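You operate a simulated robot arm through the tools that you are given. There is no shell and no other tool.

Carry out the task below with a simulated two-armed robot. There is one attempt and no reset: what you move stays moved.

## Task
Purge the peach keg three times, then shut the blue lever, park its coupler and shut the valve wheel.
Fine: each time hold the vent button till the needle has dropped by half; lever before coupler; leave the regulator knob as it is.

It is judged by the outcome, as a careful person would: the job done as asked, and still so three seconds after it is handed in. It fails if anything else is knocked over, pushed out of place, dropped, spilled or broken.

## Robot
Two 7-joint arms with two-finger parallel grippers on one trunk that stands fixed in place. Base frame: the origin is at the foot of the trunk, x ahead of it, y to its left, z up. Lengths are in m, angles in degrees, forces in N, time in s.
The left shoulder is at [0.05, 0.177, 1.204], the right one opposite. With the tool pointing down near the work surface each hand reaches from about 0.1 to 0.64 m from the base axis, measured 20 degrees to its own side. Payload 3.43 kg a hand.
The TCP of each hand is the grasp point between the finger pads, 0.034 m short of the fingertips. In the tool frame z runs along the fingers and y along their closing line. The gripper opens to 0.128 m. The fingers are 0.024 m wide and 0.012 m thick; the gripper's body (0.048 by 0.13 m) begins 0.096 m behind the TCP.
Orientation is that of the tool frame in the base frame, as a unit quaternion [x, y, z, w]. With the fingers straight down and closing along the base's y, the tool's x points along the base's -x, its y along +y and its z along -z.

## Interface
- The arms move only by the tool jog_arm. It takes "left_steps", "right_steps" or both (then of equal length, played together; a hand with none holds still); each is a list of rows, each a list of 7 numbers: the shift along the tool's x, y, z in m, then the turn, a rotation vector about the tool's x, y, z in degrees, then the finger opening in m, from 0 to 0.128. In form: [[tx, ty, tz, wx, wy, wz, claw], ...]. A call has 1 to 20 rows; each row shifts and turns the commanded pose from where the row before left it, along the tool's axes as they then stand. Each row takes 0.2 s and may step no farther than 0.05 m and 8.6 degrees from the row before; otherwise, or with a gripper value out of range, the whole call is refused. Where a pose cannot be reached the arm comes as near as it can. A force on the tool above 50 N (or 10 N above the force at the start of the call, whichever is more), or a blocked arm, ends the call early, and 0.2 s more pass. The fingers move at their own pace (about 0.108 m/s each) and stop on an object; they squeeze with about 31 N. The grip force told is the motor's: it shows also when the fingers shut on nothing. Time passes only in rows, and 0.2 s behind the last, so rows that do not move let the fingers close. It gives the time, the measured TCP pose, the force on the tool (base axes), the opening and the grip force at its end, in the units of the frame above (readings bear some noise), with the torque about the TCP (base axes, N m) and any sound that the robot's microphone picked up, and new pictures: "views" is both (left out), scene, wrist or none (wrist: the cameras of the hands that moved).
- Cameras (640 x 400 px; columns grow to the right, rows downward): "scene" is now at [0.1543, 0.0364, 1.3789]; the picture's right is [0.40, -0.92, 0.00], its down [-0.42, -0.18, -0.89] and it looks along [0.81, 0.36, -0.46] (base axes); focal length 214 px, centre (320, 200). "left" rides on the left gripper at [0.076, 0.011, -0.16] in its tool frame; the picture's right is [-0.15, 0.99, 0.00], its down [-0.88, -0.13, -0.46] and it looks along [-0.45, -0.07, 0.89] (tool axes); focal length 234 px, centre (320, 200). "right" rides on the right gripper at [0.076, -0.011, -0.16] in its tool frame; the picture's right is [0.15, 0.99, 0.00], its down [-0.88, 0.13, -0.46] and it looks along [-0.45, 0.07, 0.89] (tool axes); focal length 234 px, centre (320, 200). There is no depth. A picture from a camera that has moved, and an enlarged one, comes with that camera's place and axes in the base frame and with its lens.
- lift_body(by): slides the trunk up (or, below 0, down) by that many m; the arms and the scene camera ride with it, the base frame stays. It gives what a move gives, with no picture.
- pan_tilt(pan, tilt): turns the head with the scene camera to pan (to the left, within 80 degrees either way) and tilt (down, from -29 to 69), counted from straight ahead of the robot. It gives what a move gives, and a new picture of the scene camera.
- close_up(camera, box): a new picture of the part [left, top, right, bottom] of that camera's present view, enlarged. No time passes.
- job_done(): hands the job in; it is judged then, once.

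Places have to be worked out from the pictures, the camera data and where the tool is seen. Open the grippers and draw the arms clear of the work before you hand the job in, unless the task says otherwise.

The tools are called after "Emit:" as name(argument=value, ...) on one line, values as JSON. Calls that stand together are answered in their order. jog_arm: Moves the arms, as the interface text tells. Its arguments: {"type":"object","properties":{"left_steps":{"type":"array","items":{"type":"array","items":{"type":"number"}}},"right_steps":{"type":"array","items":{"type":"array","items":{"type":"number"}}},"views":{"type":"string","enum":["both","scene","wrist","none"]}},"required":[]} The other tools are called the same way: lift_body (by) moves the trunk up or down; pan_tilt (pan, tilt) turns the head that bears the scene camera; close_up (camera, box) takes an enlarged picture of a part of a camera's view; job_done () hands the job in.

At the start:

```text
time_s: 0.0
left_tool_pos: [0.237, 0.2872, 1.3243]
left_tcp_rot: [0.0, 1.0, 0.0, 0.0]
left_ft_force: [0.2, 0.2, 0.9]
left_moment: [0.01, -0.02, 0.0]
left_finger_gap: 0.1279
left_finger_force: 0.0
right_tool_pos: [0.304, 0.0228, 1.3243]
right_tcp_rot: [0.0, 1.0, 0.001, 0.0]
right_ft_force: [2.1, -19.0, 10.3]
right_moment: [3.27, 1.66, 1.94]
right_finger_gap: 0.1279
right_finger_force: 0.1
trunk travel left (down, up): [-0.375, 0.026]
head pan, tilt (commanded): [21.2, 25.6]
```

scene: 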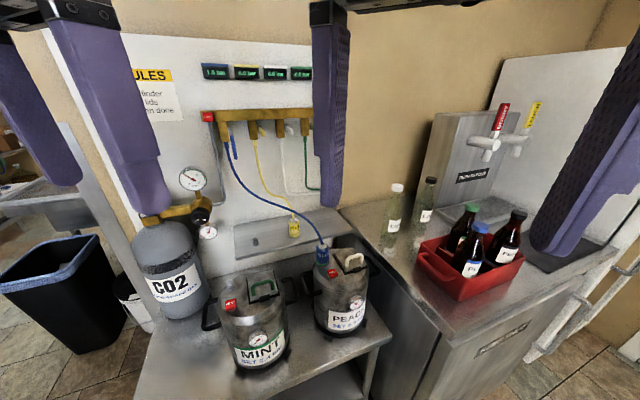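
right: 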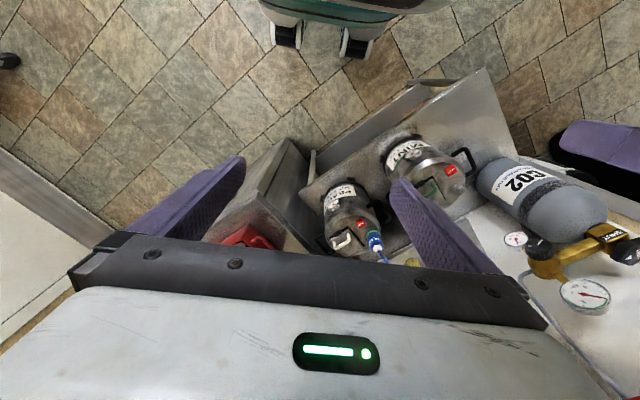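
left: 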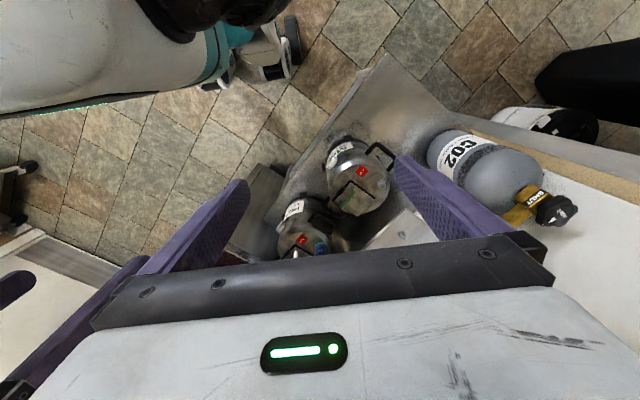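

I start by looking closely at the kegs, the manifold, and the panel before moving anything.

Emit:
close_up(camera="scene", box=[190, 230, 400, 380])

Emit:
close_up(camera="scene", box=[110, 50, 340, 200])

Emit:
close_up(camera="scene", box=[120, 150, 260, 320])

```text
2.67 times, centred on (295, 305) of scene
camera zoom: at [0.1543, 0.0364, 1.3789], right [0.4, -0.92, 0.0], down [-0.42, -0.18, -0.89], along [0.81, 0.36, -0.46], focal length 572 px, centre (387, -80)
```

zoom: 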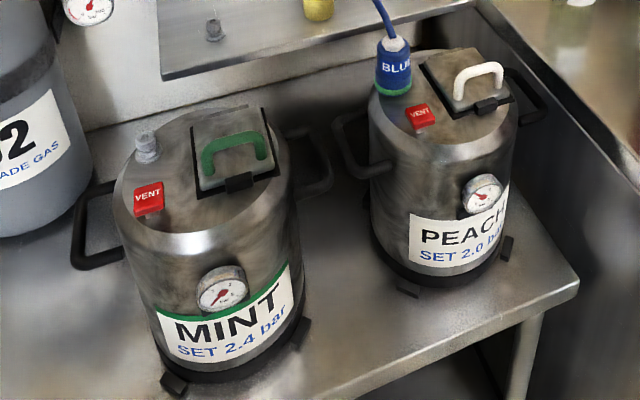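

```text
2.67 times, centred on (225, 125) of scene
camera zoom: at [0.1543, 0.0364, 1.3789], right [0.4, -0.92, 0.0], down [-0.42, -0.18, -0.89], along [0.81, 0.36, -0.46], focal length 572 px, centre (573, 400)
```

zoom: 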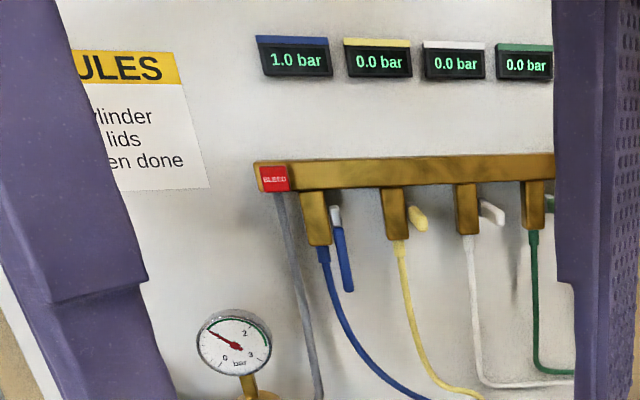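

```text
2.35 times, centred on (190, 235) of scene
camera zoom: at [0.1543, 0.0364, 1.3789], right [0.4, -0.92, 0.0], down [-0.42, -0.18, -0.89], along [0.81, 0.36, -0.46], focal length 505 px, centre (626, 118)
```

zoom: 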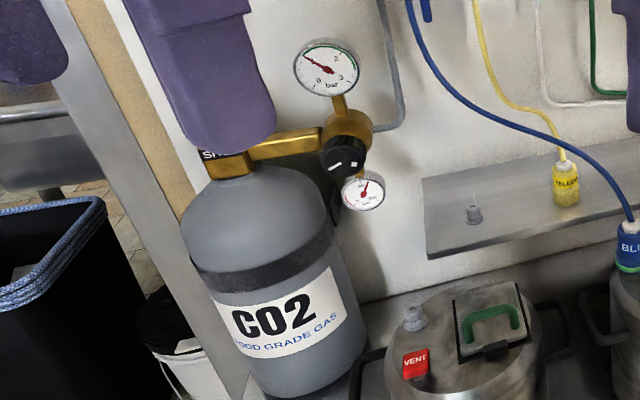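

The peach keg carries the blue coupler, and my left and right fingers hide the cylinder wheel and part of the manifold. I'll move both hands outwards a little, which also tests the odd force reading on the right hand.

Emit:
jog_arm(right_steps=[[0, -0.03, 0, 0, 0, 0, 0.128], [0, -0.04, 0, 0, 0, 0, 0.128], [0, -0.04, 0, 0, 0, 0, 0.128], [0, -0.04, 0, 0, 0, 0, 0.128], [0, -0.04, 0, 0, 0, 0, 0.128]], left_steps=[[0, 0.03, 0, 0, 0, 0, 0.128], [0, 0.04, 0, 0, 0, 0, 0.128], [0, 0.04, 0, 0, 0, 0, 0.128], [0, 0.04, 0, 0, 0, 0, 0.128], [0, 0.04, 0, 0, 0, 0, 0.128]], views="both")

```text
time_s: 1.2
left_tool_pos: [0.2467, 0.453, 1.3039]
left_tcp_rot: [-0.001, 1.0, 0.001, 0.0]
left_ft_force: [-0.4, -0.8, -0.7]
left_moment: [0.03, -0.01, 0.01]
left_finger_gap: 0.1283
left_finger_force: 0.1
left hand out of reach, approached as far as the arm can: row 4, 5
right_tool_pos: [0.3068, -0.1695, 1.325]
right_tcp_rot: [-0.001, 1.0, 0.001, 0.0]
right_ft_force: [0.9, 0.6, 0.7]
right_moment: [0.04, -0.02, -0.01]
right_finger_gap: 0.1281
right_finger_force: 0.1
trunk travel left (down, up): [-0.375, 0.026]
head pan, tilt (commanded): [21.2, 25.6]
camera scene: at [0.1564, 0.0327, 1.3816], right [0.36, -0.93, 0.0], down [-0.4, -0.16, -0.9], along [0.84, 0.33, -0.43], focal length 214 px, centre (320, 200)
camera right: at [0.2289, -0.1817, 1.4851], right [-0.15, 0.99, 0.0], down [0.88, 0.13, 0.46], along [0.45, 0.07, -0.89], focal length 234 px, centre (320, 200)
camera left: at [0.1702, 0.4641, 1.4642], right [0.14, 0.99, 0.0], down [0.88, -0.13, 0.46], along [0.45, -0.06, -0.89], focal length 234 px, centre (320, 200)
```

scene: 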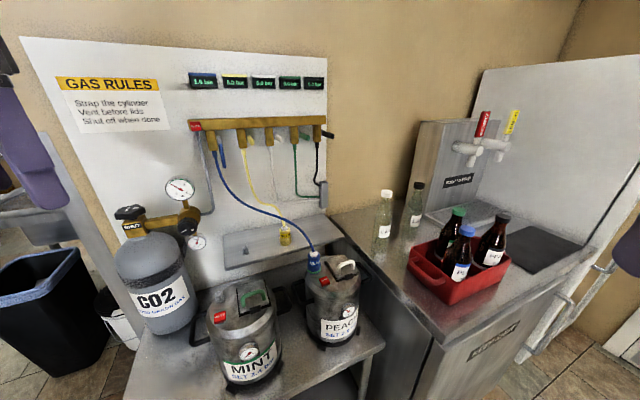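
right: 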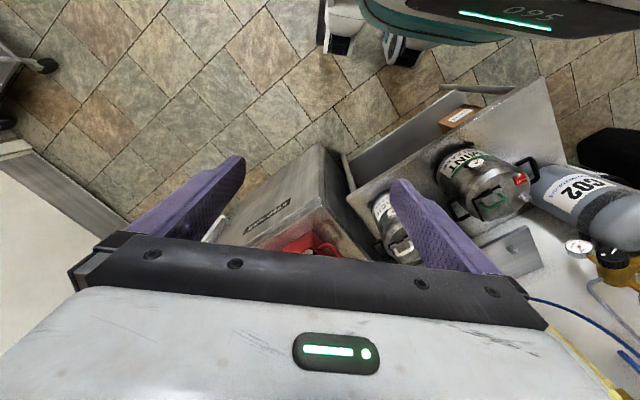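
left: 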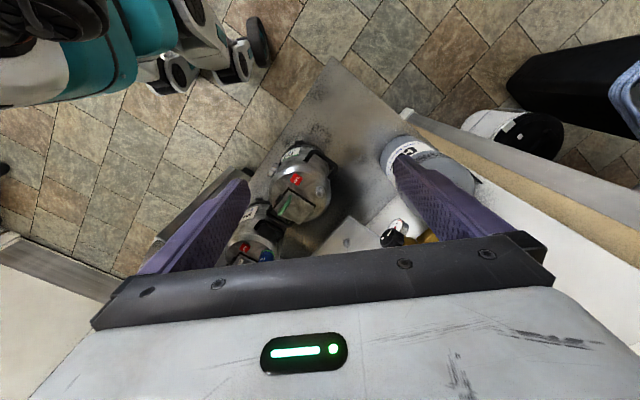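

The scene is now clear, and the earlier force was just the right hand touching the head. I take close-ups of the key parts.

Emit:
close_up(camera="scene", box=[180, 60, 340, 160])

Emit:
close_up(camera="scene", box=[100, 165, 228, 245])

Emit:
close_up(camera="scene", box=[200, 200, 328, 280])

Emit:
close_up(camera="scene", box=[280, 235, 392, 345])

Emit:
close_up(camera="scene", box=[40, 60, 190, 150])

```text
4.00 times, centred on (260, 110) of scene
camera zoom: at [0.1564, 0.0327, 1.3816], right [0.36, -0.93, 0.0], down [-0.4, -0.16, -0.9], along [0.84, 0.33, -0.43], focal length 858 px, centre (560, 560)
```

zoom: 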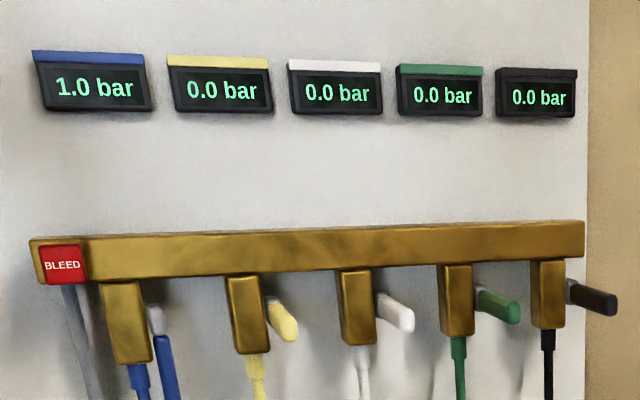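

```text
5.00 times, centred on (164, 205) of scene
camera zoom: at [0.1564, 0.0327, 1.3816], right [0.36, -0.93, 0.0], down [-0.4, -0.16, -0.9], along [0.84, 0.33, -0.43], focal length 1072 px, centre (1100, 175)
```

zoom: 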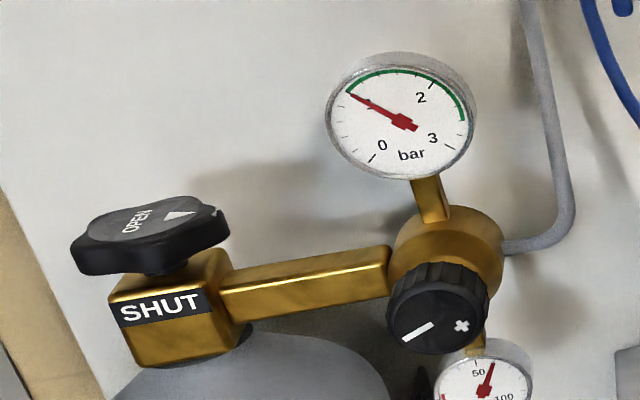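

```text
5.00 times, centred on (264, 240) of scene
camera zoom: at [0.1564, 0.0327, 1.3816], right [0.36, -0.93, 0.0], down [-0.4, -0.16, -0.9], along [0.84, 0.33, -0.43], focal length 1072 px, centre (600, 0)
```

zoom: 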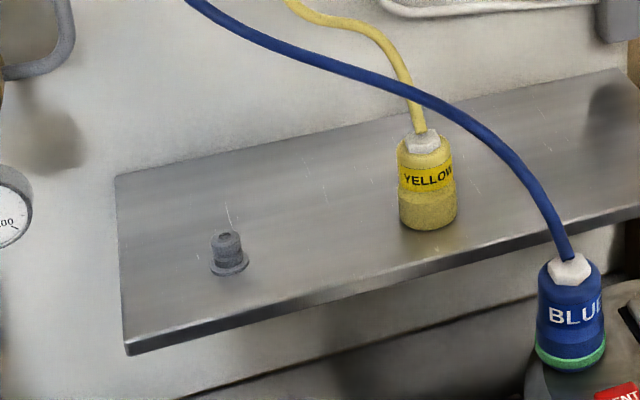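

```text
3.64 times, centred on (336, 290) of scene
camera zoom: at [0.1564, 0.0327, 1.3816], right [0.36, -0.93, 0.0], down [-0.4, -0.16, -0.9], along [0.84, 0.33, -0.43], focal length 780 px, centre (262, -127)
```

zoom: 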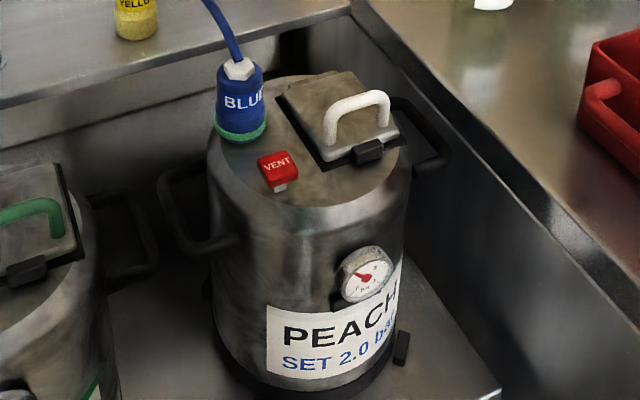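

```text
4.27 times, centred on (115, 105) of scene
camera zoom: at [0.1564, 0.0327, 1.3816], right [0.36, -0.93, 0.0], down [-0.4, -0.16, -0.9], along [0.84, 0.33, -0.43], focal length 915 px, centre (1195, 605)
```

zoom: 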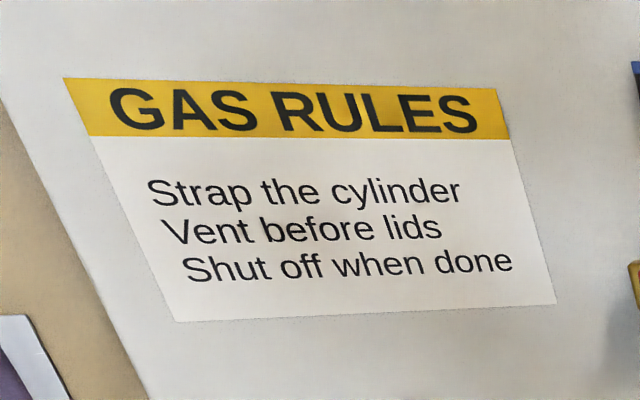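

Peach gauge and the regulator read about 1.0 bar; blue lever hangs down (open) while the others stick out; a free stud waits on the shelf. I lower the trunk for a second viewpoint so I can triangulate everything.

Emit:
lift_body(by=-0.15)

Emit:
pan_tilt(pan=25, tilt=20)

```text
time_s: 3.0
left_tool_pos: [0.2465, 0.4518, 1.1536]
left_tcp_rot: [-0.001, 1.0, 0.0, 0.002]
left_ft_force: [-0.4, -0.9, 0.6]
left_moment: [0.0, 0.03, 0.01]
left_finger_gap: 0.1283
left_finger_force: 0.1
right_tool_pos: [0.3065, -0.1698, 1.1749]
right_tcp_rot: [-0.002, 1.0, 0.001, 0.0]
right_ft_force: [-0.8, 0.3, 0.9]
right_moment: [-0.02, 0.01, 0.0]
right_finger_gap: 0.128
right_finger_force: 0.0
trunk travel left (down, up): [-0.225, 0.176]
head pan, tilt (commanded): [21.2, 25.6]
```

```text
time_s: 3.6
left_tool_pos: [0.2471, 0.4521, 1.1539]
left_tcp_rot: [-0.001, 1.0, 0.0, 0.002]
left_ft_force: [-0.2, -0.9, -0.1]
left_moment: [0.02, -0.05, 0.03]
left_finger_gap: 0.128
left_finger_force: 0.1
right_tool_pos: [0.3058, -0.1686, 1.1749]
right_tcp_rot: [0.0, 1.0, 0.001, 0.0]
right_ft_force: [-1.6, -0.5, 0.0]
right_moment: [-0.02, 0.03, 0.01]
right_finger_gap: 0.1277
right_finger_force: 0.1
trunk travel left (down, up): [-0.225, 0.176]
head pan, tilt (commanded): [25.0, 20.0]
camera scene: at [0.155, 0.0389, 1.2407], right [0.42, -0.91, 0.0], down [-0.31, -0.14, -0.94], along [0.85, 0.4, -0.34], focal length 214 px, centre (320, 200)
```

scene: 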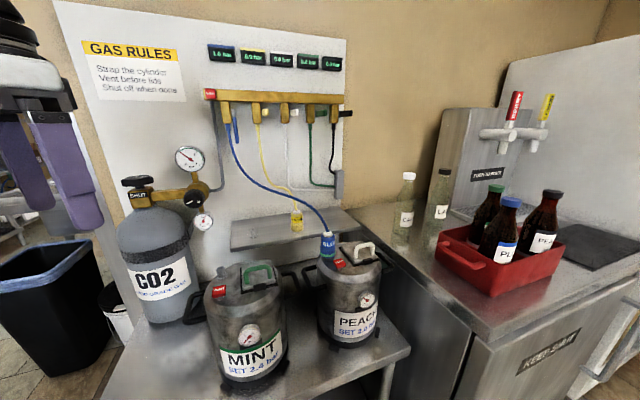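

Good view. I take close-ups in this view for matching points with the earlier ones.

Emit:
close_up(camera="scene", box=[195, 70, 355, 170])

Emit:
close_up(camera="scene", box=[110, 140, 238, 220])

Emit:
close_up(camera="scene", box=[220, 190, 348, 270])

Emit:
close_up(camera="scene", box=[290, 225, 402, 335])

```text
4.00 times, centred on (275, 120) of scene
camera zoom: at [0.155, 0.0389, 1.2407], right [0.42, -0.91, 0.0], down [-0.31, -0.14, -0.94], along [0.85, 0.4, -0.34], focal length 858 px, centre (500, 520)
```

zoom: 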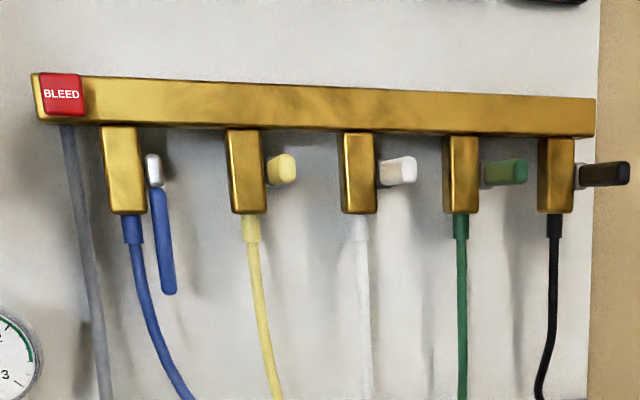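

```text
5.00 times, centred on (174, 180) of scene
camera zoom: at [0.155, 0.0389, 1.2407], right [0.42, -0.91, 0.0], down [-0.31, -0.14, -0.94], along [0.85, 0.4, -0.34], focal length 1072 px, centre (1050, 300)
```

zoom: 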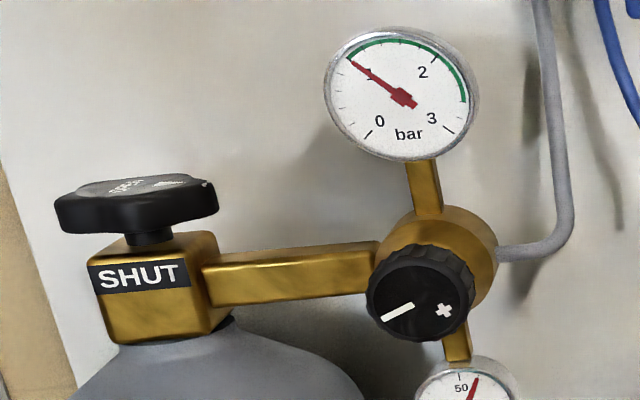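

```text
5.00 times, centred on (284, 230) of scene
camera zoom: at [0.155, 0.0389, 1.2407], right [0.42, -0.91, 0.0], down [-0.31, -0.14, -0.94], along [0.85, 0.4, -0.34], focal length 1072 px, centre (500, 50)
```

zoom: 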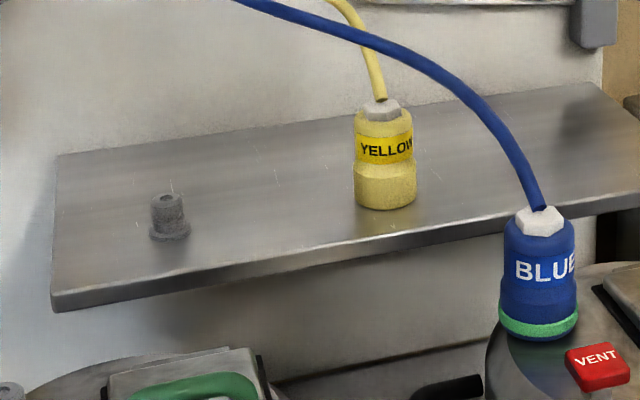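

```text
3.64 times, centred on (346, 280) of scene
camera zoom: at [0.155, 0.0389, 1.2407], right [0.42, -0.91, 0.0], down [-0.31, -0.14, -0.94], along [0.85, 0.4, -0.34], focal length 780 px, centre (226, -91)
```

zoom: 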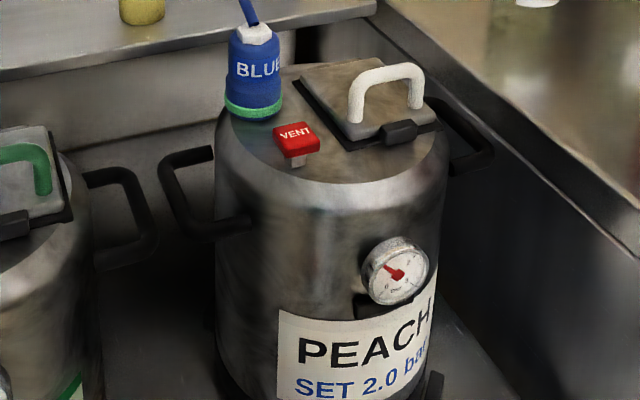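

I've triangulated: vent ≈[0.582,0.185,0.910], coupler nut ≈[0.632,0.236,0.954], free stud top ≈[0.611,0.482,0.920], blue lever pivot ≈[0.664,0.556,1.267], wheel ≈[0.459,0.723,1.10]. Now I enlarge the peach gauge, the vent button and the wheel.

Emit:
close_up(camera="scene", box=[350, 285, 382, 305])

Emit:
close_up(camera="scene", box=[312, 225, 360, 275])

Emit:
close_up(camera="scene", box=[115, 165, 165, 215])

```text
16.00 times, centred on (366, 295) of scene
camera zoom: at [0.155, 0.0389, 1.2407], right [0.42, -0.91, 0.0], down [-0.31, -0.14, -0.94], along [0.85, 0.4, -0.34], focal length 3432 px, centre (-416, -1320)
```

zoom: 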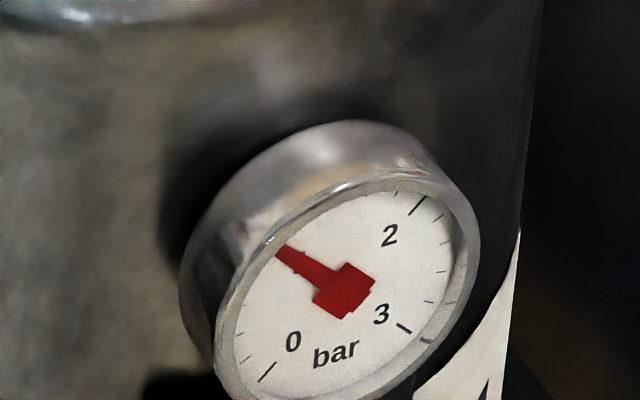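

```text
8.00 times, centred on (336, 250) of scene
camera zoom: at [0.155, 0.0389, 1.2407], right [0.42, -0.91, 0.0], down [-0.31, -0.14, -0.94], along [0.85, 0.4, -0.34], focal length 1716 px, centre (192, -200)
```

zoom: 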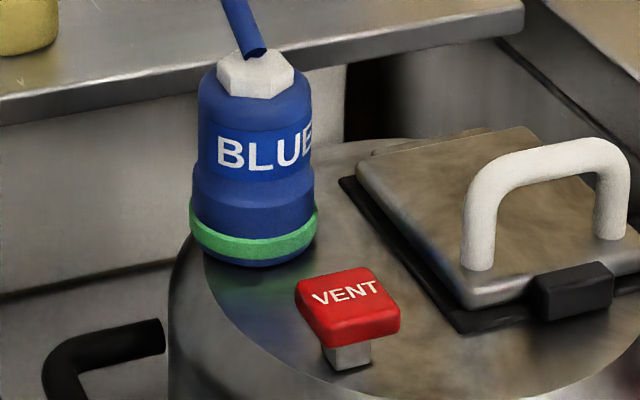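

```text
8.00 times, centred on (140, 190) of scene
camera zoom: at [0.155, 0.0389, 1.2407], right [0.42, -0.91, 0.0], down [-0.31, -0.14, -0.94], along [0.85, 0.4, -0.34], focal length 1716 px, centre (1760, 280)
```

zoom: 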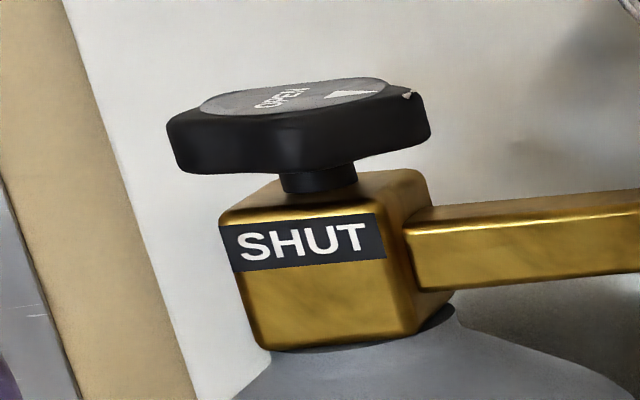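

The vent button sits on a stalk with about 1 cm travel and its gauge reads 1.0 bar. I close the left fingers and bring the hand to a hover short of and above the peach keg, well clear of the hose.

Emit:
jog_arm(left_steps=[[-0.0316, -0.0315, 0, 0, 0, 0, 0.06], [-0.0316, -0.0315, 0, 0, 0, 0, 0.0], [-0.0316, -0.0315, 0, 0, 0, 0, 0.0], [-0.0316, -0.0315, 0, 0, 0, 0, 0.0], [-0.0316, -0.0315, 0, 0, 0, 0, 0.0], [-0.0316, -0.0315, 0, 0, 0, 0, 0.0], [-0.0316, -0.0315, 0, 0, 0, 0, 0.0], [-0.0316, -0.0315, 0, 0, 0, 0, 0.0]], views="both")

```text
time_s: 5.4
left_tool_pos: [0.4668, 0.2283, 1.1292]
left_tcp_rot: [-0.002, 1.0, -0.001, 0.001]
left_ft_force: [-0.6, 0.8, -0.7]
left_moment: [-0.01, 0.03, -0.01]
left_finger_gap: 0.0
left_finger_force: 31.2
left hand out of reach, approached as far as the arm can: row 7, 8
right_tool_pos: [0.3073, -0.169, 1.1751]
right_tcp_rot: [0.0, 1.0, 0.002, 0.0]
right_ft_force: [0.4, 0.2, 0.0]
right_moment: [0.02, 0.0, 0.02]
right_finger_gap: 0.128
right_finger_force: 0.0
trunk travel left (down, up): [-0.225, 0.176]
head pan, tilt (commanded): [25.0, 20.0]
camera scene: at [0.1558, 0.0392, 1.2406], right [0.42, -0.91, 0.0], down [-0.31, -0.14, -0.94], along [0.85, 0.4, -0.34], focal length 214 px, centre (320, 200)
camera left: at [0.39, 0.2394, 1.2888], right [0.14, 0.99, 0.0], down [0.88, -0.13, 0.46], along [0.45, -0.07, -0.89], focal length 234 px, centre (320, 200)
```

scene: 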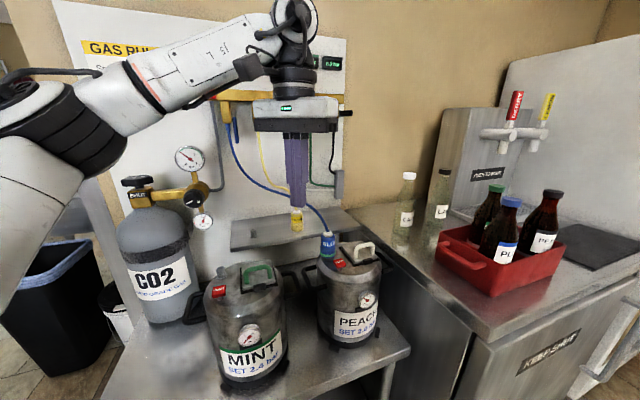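
left: 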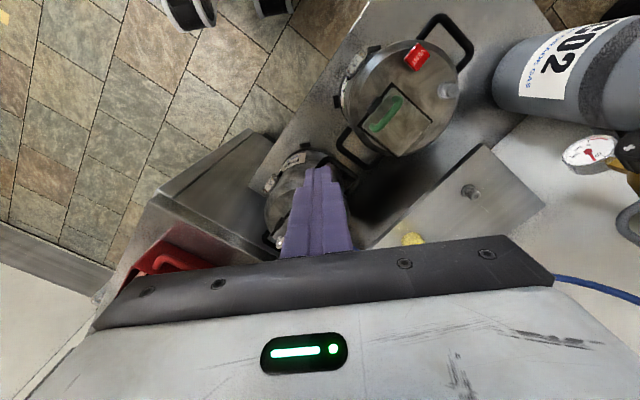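

The straight-down pose hits its reach limit up here, so I tilt the tool 30° forward, which also keeps the hand body away from the coupler and hose, and then descend towards a hover over the vent button.

Emit:
jog_arm(left_steps=[[0, 0, 0, 0, -7.5, 0, 0.0], [0, 0, 0, 0, -7.5, 0, 0.0], [0, 0, 0, 0, -7.5, 0, 0.0], [0, 0, 0, 0, -7.5, 0, 0.0], [-0.00975, -0.01075, 0.0371, 0, 0, 0, 0.0], [-0.00975, -0.01075, 0.0371, 0, 0, 0, 0.0], [-0.00975, -0.01075, 0.0371, 0, 0, 0, 0.0], [-0.00975, -0.01075, 0.0371, 0, 0, 0, 0.0]], views="both")

```text
time_s: 7.2
left_tool_pos: [0.5777, 0.1838, 1.0182]
left_tcp_rot: [-0.002, 0.966, 0.0, 0.259]
left_ft_force: [-0.8, 0.2, 0.0]
left_moment: [0.02, 0.03, 0.01]
left_finger_gap: 0.0
left_finger_force: 30.9
right_tool_pos: [0.3066, -0.1687, 1.1753]
right_tcp_rot: [0.0, 1.0, 0.001, 0.0]
right_ft_force: [-0.4, 0.4, 0.5]
right_moment: [0.0, 0.01, -0.01]
right_finger_gap: 0.128
right_finger_force: 0.0
trunk travel left (down, up): [-0.225, 0.176]
head pan, tilt (commanded): [25.0, 20.0]
camera scene: at [0.1554, 0.039, 1.2407], right [0.42, -0.91, 0.0], down [-0.31, -0.14, -0.94], along [0.85, 0.4, -0.34], focal length 214 px, centre (320, 200)
camera left: at [0.43, 0.1946, 1.1187], right [0.12, 0.99, 0.07], down [0.53, -0.13, 0.84], along [0.84, -0.06, -0.54], focal length 234 px, centre (320, 200)
```

scene: 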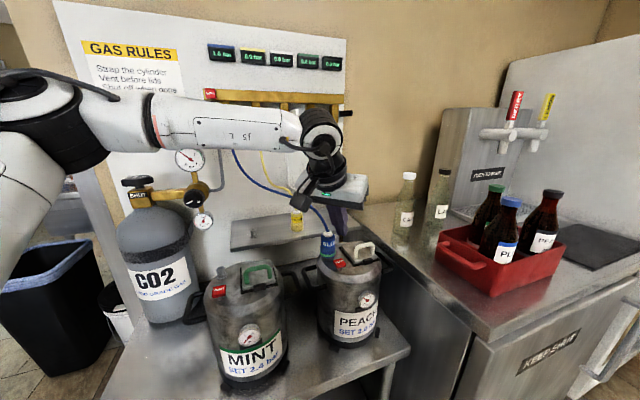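
left: 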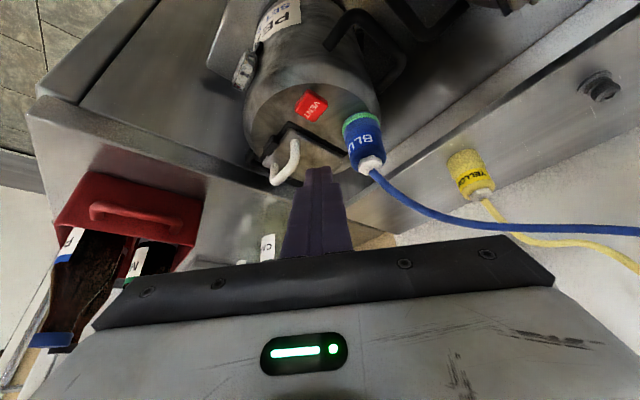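

Wrist view ray gives the button at ≈[0.579,0.185], agreeing with my estimate, and the peach gauge stays visible. I lower the closed fingertips to about 1 cm above the button.

Emit:
jog_arm(left_steps=[[0.0113, 0, 0.0195, 0, 0, 0, 0.0], [0.0113, 0, 0.0195, 0, 0, 0, 0.0]], views="both")

Emit:
close_up(camera="scene", box=[310, 200, 390, 310])

```text
time_s: 7.8
left_tool_pos: [0.5782, 0.18, 0.9738]
left_tcp_rot: [-0.001, 0.965, 0.0, 0.26]
left_ft_force: [0.6, -0.2, -0.7]
left_moment: [0.03, 0.0, -0.01]
left_finger_gap: 0.0
left_finger_force: 30.9
right_tool_pos: [0.3069, -0.1688, 1.175]
right_tcp_rot: [0.001, 1.0, 0.001, 0.0]
right_ft_force: [0.6, 0.2, -0.1]
right_moment: [0.01, -0.01, -0.01]
right_finger_gap: 0.1281
right_finger_force: 0.1
trunk travel left (down, up): [-0.225, 0.176]
head pan, tilt (commanded): [25.0, 20.0]
camera scene: at [0.1552, 0.039, 1.2407], right [0.42, -0.91, 0.0], down [-0.31, -0.14, -0.94], along [0.85, 0.4, -0.34], focal length 214 px, centre (320, 200)
camera left: at [0.4315, 0.1916, 1.0739], right [0.12, 0.99, 0.07], down [0.53, -0.13, 0.84], along [0.84, -0.06, -0.54], focal length 234 px, centre (320, 200)
```

scene: 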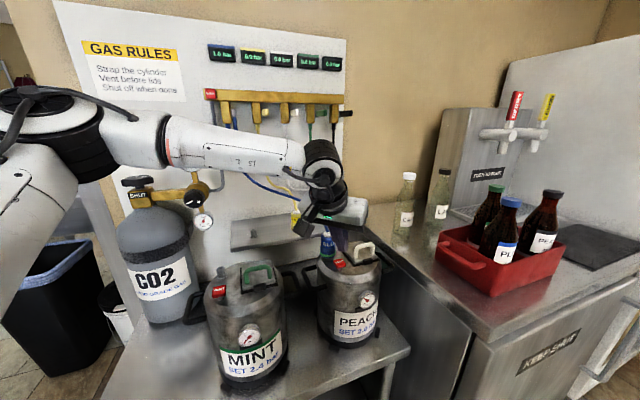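
left: 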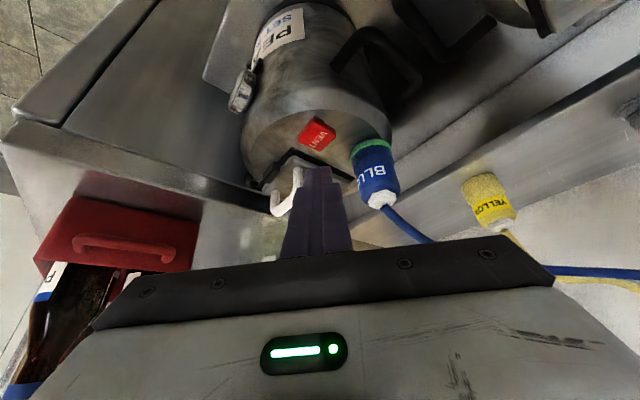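

```text
3.64 times, centred on (350, 255) of scene
camera zoom: at [0.1552, 0.039, 1.2407], right [0.42, -0.91, 0.0], down [-0.31, -0.14, -0.94], along [0.85, 0.4, -0.34], focal length 780 px, centre (211, 0)
```

zoom: 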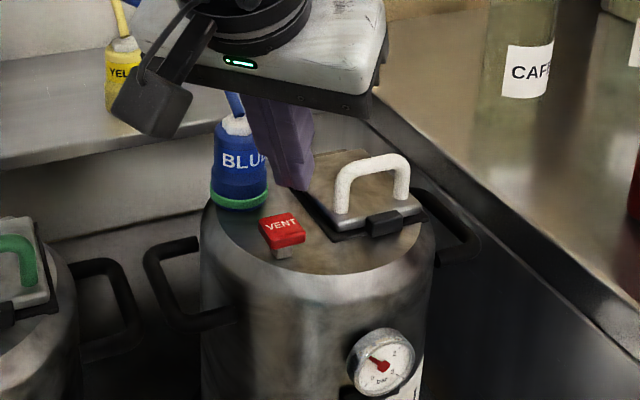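

The tip is about 2–3 cm above the button and slightly beyond; I correct by a few mm and descend another 1.8 cm, then check.

Emit:
jog_arm(left_steps=[[0.0125, 0.005, 0.0136, 0, 0, 0, 0.0]], views="wrist")

Emit:
close_up(camera="scene", box=[310, 220, 374, 260])

Emit:
close_up(camera="left", box=[260, 80, 420, 200])

```text
time_s: 8.2
left_tool_pos: [0.572, 0.1869, 0.9557]
left_tcp_rot: [-0.001, 0.966, 0.001, 0.26]
left_ft_force: [0.5, -0.1, -0.3]
left_moment: [0.01, 0.01, -0.02]
left_finger_gap: 0.0
left_finger_force: 30.5
right_tool_pos: [0.3064, -0.1696, 1.1752]
right_tcp_rot: [0.001, 1.0, 0.001, 0.0]
right_ft_force: [0.0, -0.2, 0.8]
right_moment: [0.0, 0.01, -0.01]
right_finger_gap: 0.128
right_finger_force: 0.1
trunk travel left (down, up): [-0.225, 0.176]
head pan, tilt (commanded): [25.0, 20.0]
camera left: at [0.4267, 0.1971, 1.0561], right [0.12, 0.99, 0.07], down [0.53, -0.13, 0.84], along [0.84, -0.06, -0.54], focal length 234 px, centre (320, 200)
```

left: 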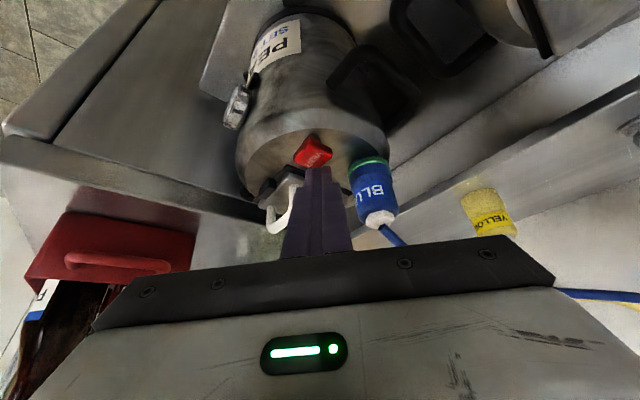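

```text
10.00 times, centred on (342, 240) of scene
camera zoom: at [0.155, 0.039, 1.2408], right [0.42, -0.91, 0.0], down [-0.31, -0.14, -0.94], along [0.85, 0.4, -0.34], focal length 2145 px, centre (100, -200)
```

zoom: 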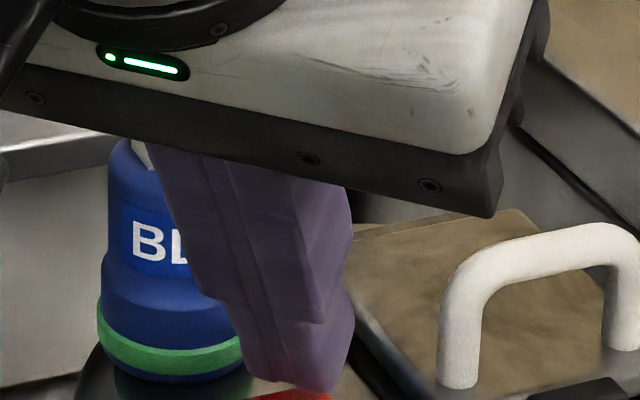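

```text
3.33 times, centred on (340, 140) of left
camera zoom: at [0.4267, 0.1971, 1.0561], right [0.12, 0.99, 0.07], down [0.53, -0.13, 0.84], along [0.84, -0.06, -0.54], focal length 781 px, centre (253, 400)
```

zoom: 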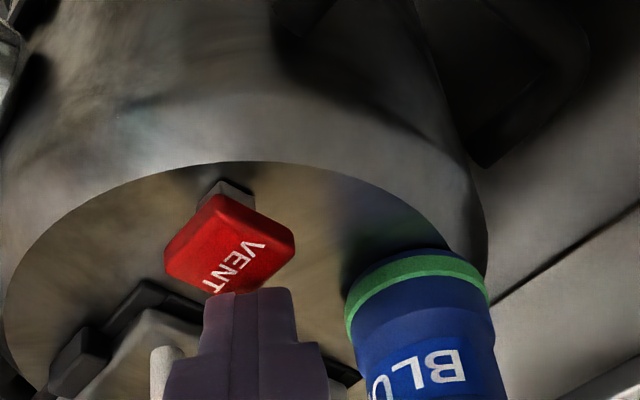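

The tip is nearly over the button, about 5 mm too far in +y. I shift -4 mm in y and descend 8 mm to just above contact.

Emit:
jog_arm(left_steps=[[0.004, -0.004, 0.0069, 0, 0, 0, 0.0]], views="none")

Emit:
close_up(camera="scene", box=[310, 230, 390, 310])

Emit:
close_up(camera="left", box=[260, 80, 420, 200])

```text
time_s: 8.6
left_tool_pos: [0.5735, 0.183, 0.9498]
left_tcp_rot: [-0.001, 0.965, 0.001, 0.261]
left_ft_force: [1.0, 1.6, 4.6]
left_moment: [0.06, -0.04, 0.02]
left_finger_gap: 0.0002
left_finger_force: 30.7
right_tool_pos: [0.3056, -0.1689, 1.1747]
right_tcp_rot: [0.0, 1.0, 0.001, 0.0]
right_ft_force: [-0.2, -0.2, 0.0]
right_moment: [-0.01, 0.0, 0.0]
right_finger_gap: 0.128
right_finger_force: 0.0
trunk travel left (down, up): [-0.225, 0.176]
head pan, tilt (commanded): [25.0, 20.0]
heard: click
```

```text
5.00 times, centred on (350, 270) of scene
camera zoom: at [0.1546, 0.039, 1.2409], right [0.42, -0.91, 0.0], down [-0.31, -0.14, -0.94], along [0.85, 0.4, -0.34], focal length 1072 px, centre (170, -150)
```

zoom: 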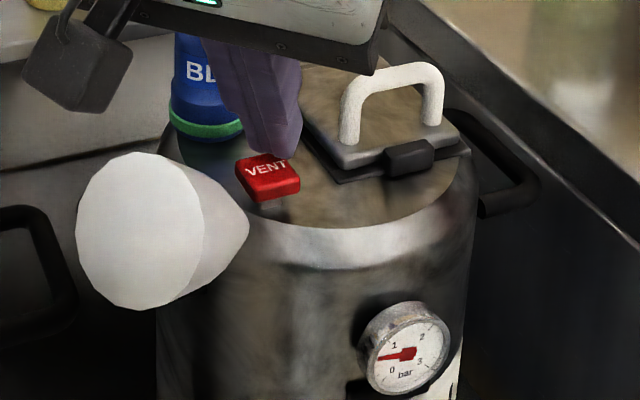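

```text
3.33 times, centred on (340, 140) of left
camera zoom: at [0.4266, 0.1942, 1.0495], right [0.12, 0.99, 0.07], down [0.53, -0.13, 0.84], along [0.84, -0.06, -0.54], focal length 781 px, centre (253, 400)
```

zoom: 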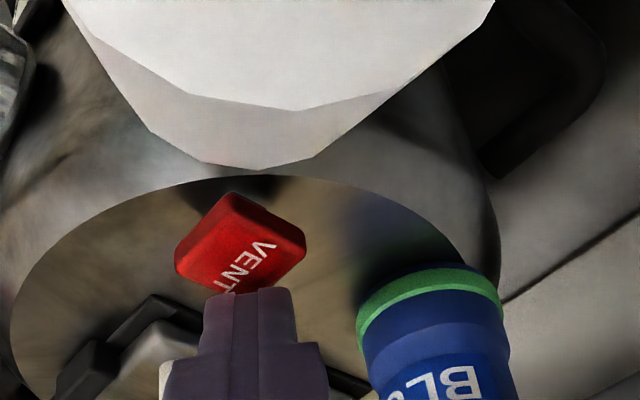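

The button clicked, gas is venting and the needle is already falling. I check the gauge closely (no time passes).

Emit:
close_up(camera="scene", box=[350, 285, 382, 305])

```text
16.00 times, centred on (366, 295) of scene
camera zoom: at [0.1546, 0.039, 1.2409], right [0.42, -0.91, 0.0], down [-0.31, -0.14, -0.94], along [0.85, 0.4, -0.34], focal length 3432 px, centre (-416, -1320)
```

zoom: 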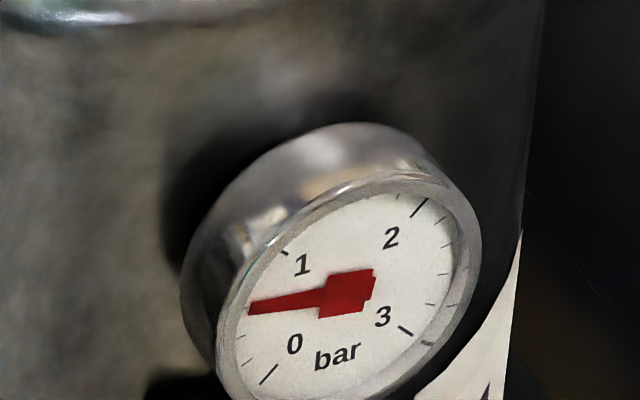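

The needle reads about 0.6 bar, dropping fast, so releasing now should land near half. I lift 12 mm in one row.

Emit:
jog_arm(left_steps=[[-0.006, 0, -0.0104, 0, 0, 0, 0.0]], views="none")

Emit:
close_up(camera="scene", box=[350, 285, 382, 305])

Emit:
close_up(camera="scene", box=[310, 230, 390, 310])

Emit:
close_up(camera="scene", box=[195, 30, 355, 130])

```text
time_s: 9.0
left_tool_pos: [0.5717, 0.183, 0.9577]
left_tcp_rot: [-0.001, 0.966, 0.0, 0.258]
left_ft_force: [-0.5, -0.9, -0.4]
left_moment: [0.0, -0.02, -0.03]
left_finger_gap: 0.0
left_finger_force: 30.6
right_tool_pos: [0.3064, -0.1693, 1.1752]
right_tcp_rot: [0.0, 1.0, 0.0, 0.0]
right_ft_force: [1.7, 0.5, -1.0]
right_moment: [-0.01, 0.0, 0.01]
right_finger_gap: 0.1283
right_finger_force: 0.1
trunk travel left (down, up): [-0.225, 0.176]
head pan, tilt (commanded): [25.0, 20.0]
```

```text
16.00 times, centred on (366, 295) of scene
camera zoom: at [0.1549, 0.039, 1.2407], right [0.42, -0.91, 0.0], down [-0.31, -0.14, -0.94], along [0.85, 0.4, -0.34], focal length 3432 px, centre (-416, -1320)
```

zoom: 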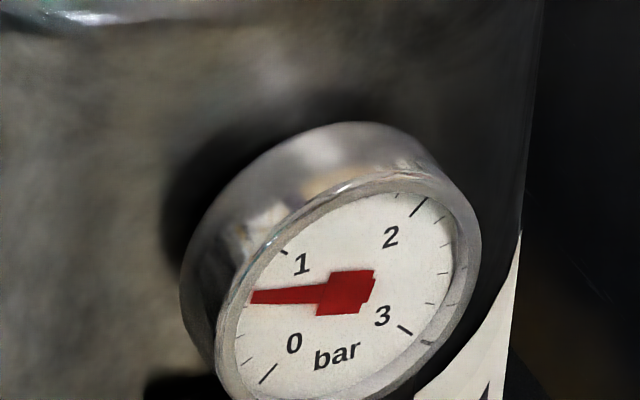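

```text
5.00 times, centred on (350, 270) of scene
camera zoom: at [0.1549, 0.039, 1.2407], right [0.42, -0.91, 0.0], down [-0.31, -0.14, -0.94], along [0.85, 0.4, -0.34], focal length 1072 px, centre (170, -150)
```

zoom: 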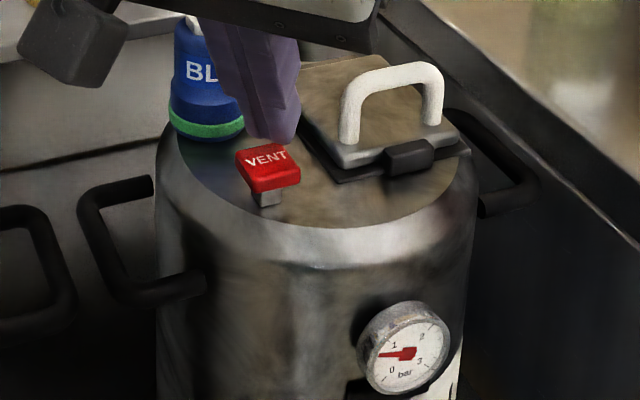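

```text
4.00 times, centred on (275, 80) of scene
camera zoom: at [0.1549, 0.039, 1.2407], right [0.42, -0.91, 0.0], down [-0.31, -0.14, -0.94], along [0.85, 0.4, -0.34], focal length 858 px, centre (500, 680)
```

zoom: 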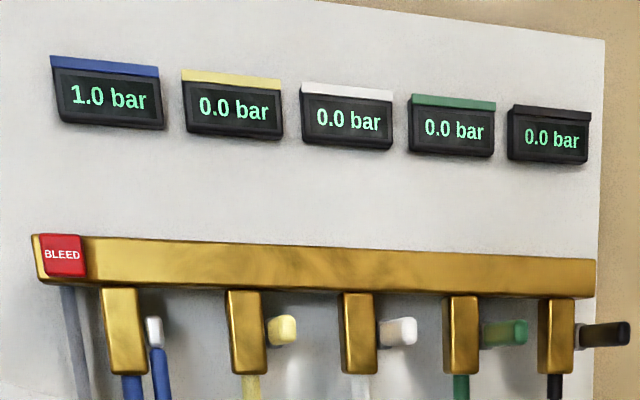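

The button popped up and the needle is already rising again (~0.68). I wait one short row to measure the refill rate, which tells how low it dipped.

Emit:
jog_arm(left_steps=[[0, 0, 0, 0, 0, 0, 0.0]], views="none")

Emit:
close_up(camera="scene", box=[350, 285, 382, 305])

```text
time_s: 9.4
left_tool_pos: [0.573, 0.1849, 0.9584]
left_tcp_rot: [-0.001, 0.966, 0.0, 0.26]
left_ft_force: [-0.2, 0.4, -0.1]
left_moment: [-0.01, 0.03, 0.02]
left_finger_gap: 0.0
left_finger_force: 31.1
right_tool_pos: [0.3058, -0.1687, 1.1757]
right_tcp_rot: [0.0, 1.0, 0.001, -0.001]
right_ft_force: [0.2, -0.2, -0.5]
right_moment: [-0.03, 0.02, 0.05]
right_finger_gap: 0.1281
right_finger_force: 0.1
trunk travel left (down, up): [-0.225, 0.176]
head pan, tilt (commanded): [25.0, 20.0]
```

```text
16.00 times, centred on (366, 295) of scene
camera zoom: at [0.155, 0.039, 1.2408], right [0.42, -0.91, 0.0], down [-0.31, -0.14, -0.94], along [0.85, 0.4, -0.34], focal length 3432 px, centre (-416, -1320)
```

zoom: 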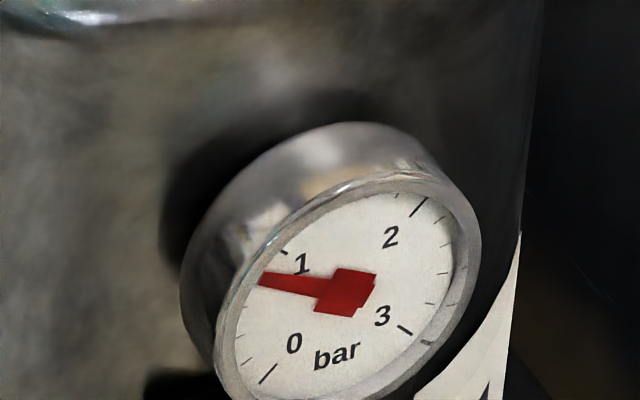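

Refill time-constant is about 0.8 s, so the first dip only just touched ~0.52 bar — a hair short of half. Before it recovers fully (now 0.80) I press again, so this purge is completed properly to below half rather than counted as a short one.

Emit:
jog_arm(left_steps=[[0.007, -0.001, 0.0121, 0, 0, 0, 0.0]], views="none")

Emit:
close_up(camera="scene", box=[350, 285, 382, 305])

```text
time_s: 9.8
left_tool_pos: [0.5727, 0.1835, 0.9477]
left_tcp_rot: [-0.001, 0.965, 0.0, 0.263]
left_ft_force: [0.1, 1.6, 6.0]
left_moment: [0.08, -0.07, -0.07]
left_finger_gap: 0.0
left_finger_force: 31.2
right_tool_pos: [0.3055, -0.1685, 1.1755]
right_tcp_rot: [0.0, 1.0, 0.001, 0.0]
right_ft_force: [0.2, 0.1, 0.1]
right_moment: [-0.03, -0.01, 0.01]
right_finger_gap: 0.128
right_finger_force: 0.1
trunk travel left (down, up): [-0.225, 0.176]
head pan, tilt (commanded): [25.0, 20.0]
heard: click
```

```text
16.00 times, centred on (366, 295) of scene
camera zoom: at [0.1544, 0.0389, 1.241], right [0.42, -0.91, 0.0], down [-0.31, -0.14, -0.94], along [0.85, 0.4, -0.34], focal length 3432 px, centre (-416, -1320)
```

zoom: 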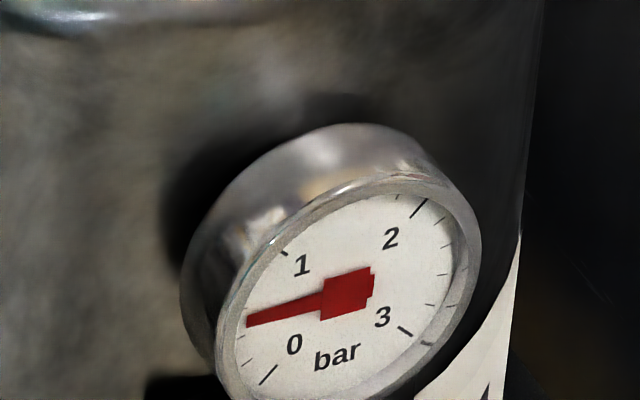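

The needle is exactly at ~0.49 bar. I let it fall a touch further while starting the lift slowly, then release fully.

Emit:
jog_arm(left_steps=[[-0.002, 0, -0.0035, 0, 0, 0, 0.0], [-0.005, 0, -0.0087, 0, 0, 0, 0.0]], views="none")

Emit:
close_up(camera="scene", box=[350, 285, 382, 305])

```text
time_s: 10.4
left_tool_pos: [0.5715, 0.1844, 0.9593]
left_tcp_rot: [-0.001, 0.966, 0.001, 0.258]
left_ft_force: [0.9, -0.6, -0.7]
left_moment: [-0.03, 0.0, 0.02]
left_finger_gap: 0.0003
left_finger_force: 31.3
right_tool_pos: [0.306, -0.1694, 1.175]
right_tcp_rot: [0.0, 1.0, 0.001, 0.001]
right_ft_force: [0.3, 0.1, 0.2]
right_moment: [-0.03, -0.03, 0.0]
right_finger_gap: 0.1279
right_finger_force: 0.0
trunk travel left (down, up): [-0.225, 0.176]
head pan, tilt (commanded): [25.0, 20.0]
```

```text
16.00 times, centred on (366, 295) of scene
camera zoom: at [0.155, 0.0389, 1.2407], right [0.42, -0.91, 0.0], down [-0.31, -0.14, -0.94], along [0.85, 0.4, -0.34], focal length 3432 px, centre (-416, -1320)
```

zoom: 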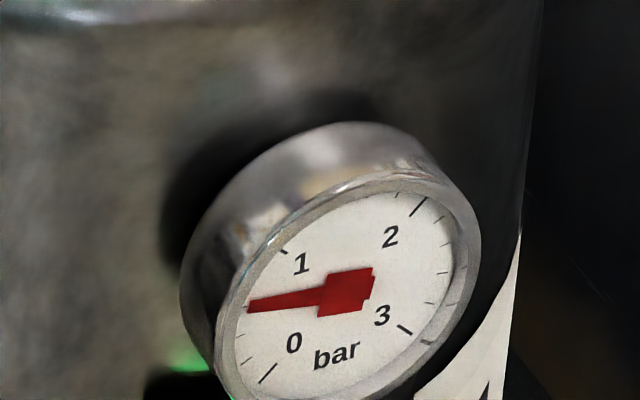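

The dip went to about 0.40 and it's refilling. There's a new green glow beside the gauge; I look closer at it.

Emit:
close_up(camera="scene", box=[335, 285, 383, 315])

Emit:
close_up(camera="scene", box=[310, 230, 390, 350])

```text
13.33 times, centred on (359, 300) of scene
camera zoom: at [0.155, 0.0389, 1.2407], right [0.42, -0.91, 0.0], down [-0.31, -0.14, -0.94], along [0.85, 0.4, -0.34], focal length 2860 px, centre (-200, -1133)
```

zoom: 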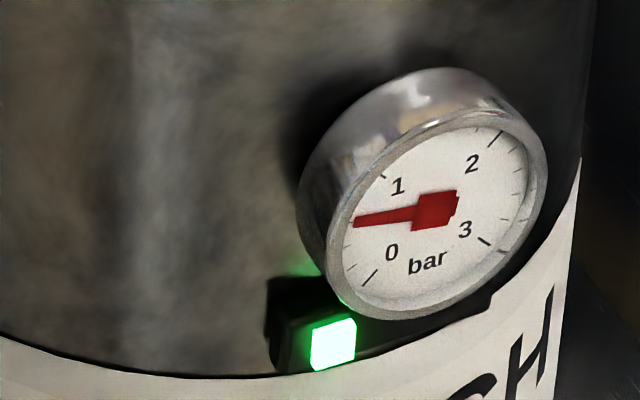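

```text
3.33 times, centred on (350, 290) of scene
camera zoom: at [0.155, 0.0389, 1.2407], right [0.42, -0.91, 0.0], down [-0.31, -0.14, -0.94], along [0.85, 0.4, -0.34], focal length 715 px, centre (220, -100)
```

zoom: 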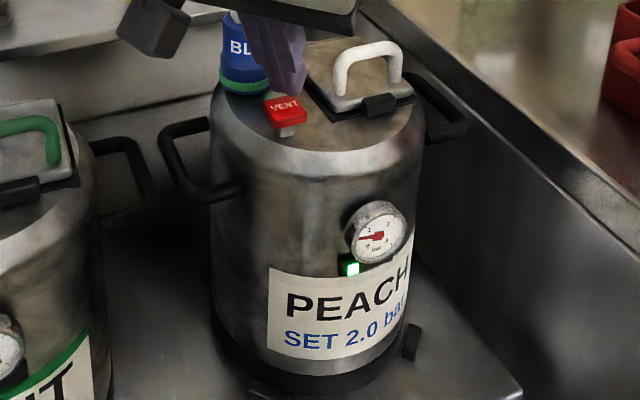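

A small counter below the gauge now shows one green light – so exactly one purge has been registered. I wait about 3 s for the keg to refill to 1.0 bar.

Emit:
jog_arm(left_steps=[[0, 0, 0, 0, 0, 0, 0.0], [0, 0, 0, 0, 0, 0, 0.0], [0, 0, 0, 0, 0, 0, 0.0], [0, 0, 0, 0, 0, 0, 0.0], [0, 0, 0, 0, 0, 0, 0.0], [0, 0, 0, 0, 0, 0, 0.0], [0, 0, 0, 0, 0, 0, 0.0], [0, 0, 0, 0, 0, 0, 0.0], [0, 0, 0, 0, 0, 0, 0.0], [0, 0, 0, 0, 0, 0, 0.0], [0, 0, 0, 0, 0, 0, 0.0], [0, 0, 0, 0, 0, 0, 0.0], [0, 0, 0, 0, 0, 0, 0.0], [0, 0, 0, 0, 0, 0, 0.0], [0, 0, 0, 0, 0, 0, 0.0], [0, 0, 0, 0, 0, 0, 0.0]], views="none")

Emit:
close_up(camera="scene", box=[335, 285, 383, 315])

```text
time_s: 13.8
left_tool_pos: [0.5716, 0.1835, 0.9598]
left_tcp_rot: [-0.001, 0.966, 0.0, 0.259]
left_ft_force: [-0.8, -0.1, -0.3]
left_moment: [0.01, 0.0, -0.03]
left_finger_gap: 0.0
left_finger_force: 31.4
right_tool_pos: [0.3058, -0.1691, 1.1754]
right_tcp_rot: [0.0, 1.0, 0.001, -0.001]
right_ft_force: [0.0, -0.6, -0.3]
right_moment: [-0.02, -0.02, 0.0]
right_finger_gap: 0.128
right_finger_force: 0.0
trunk travel left (down, up): [-0.225, 0.176]
head pan, tilt (commanded): [25.0, 20.0]
```

```text
13.33 times, centred on (359, 300) of scene
camera zoom: at [0.155, 0.039, 1.2408], right [0.42, -0.91, 0.0], down [-0.31, -0.14, -0.94], along [0.85, 0.4, -0.34], focal length 2860 px, centre (-200, -1133)
```

zoom: 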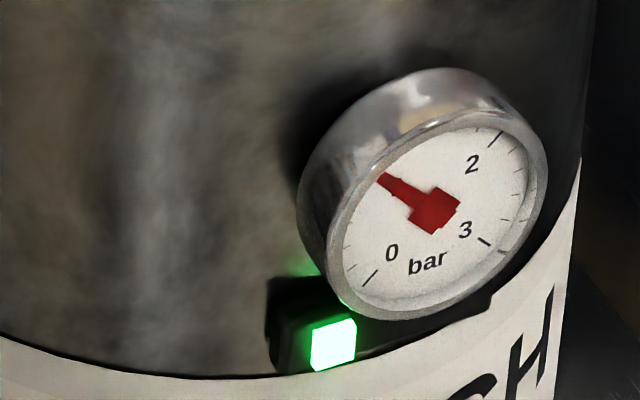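

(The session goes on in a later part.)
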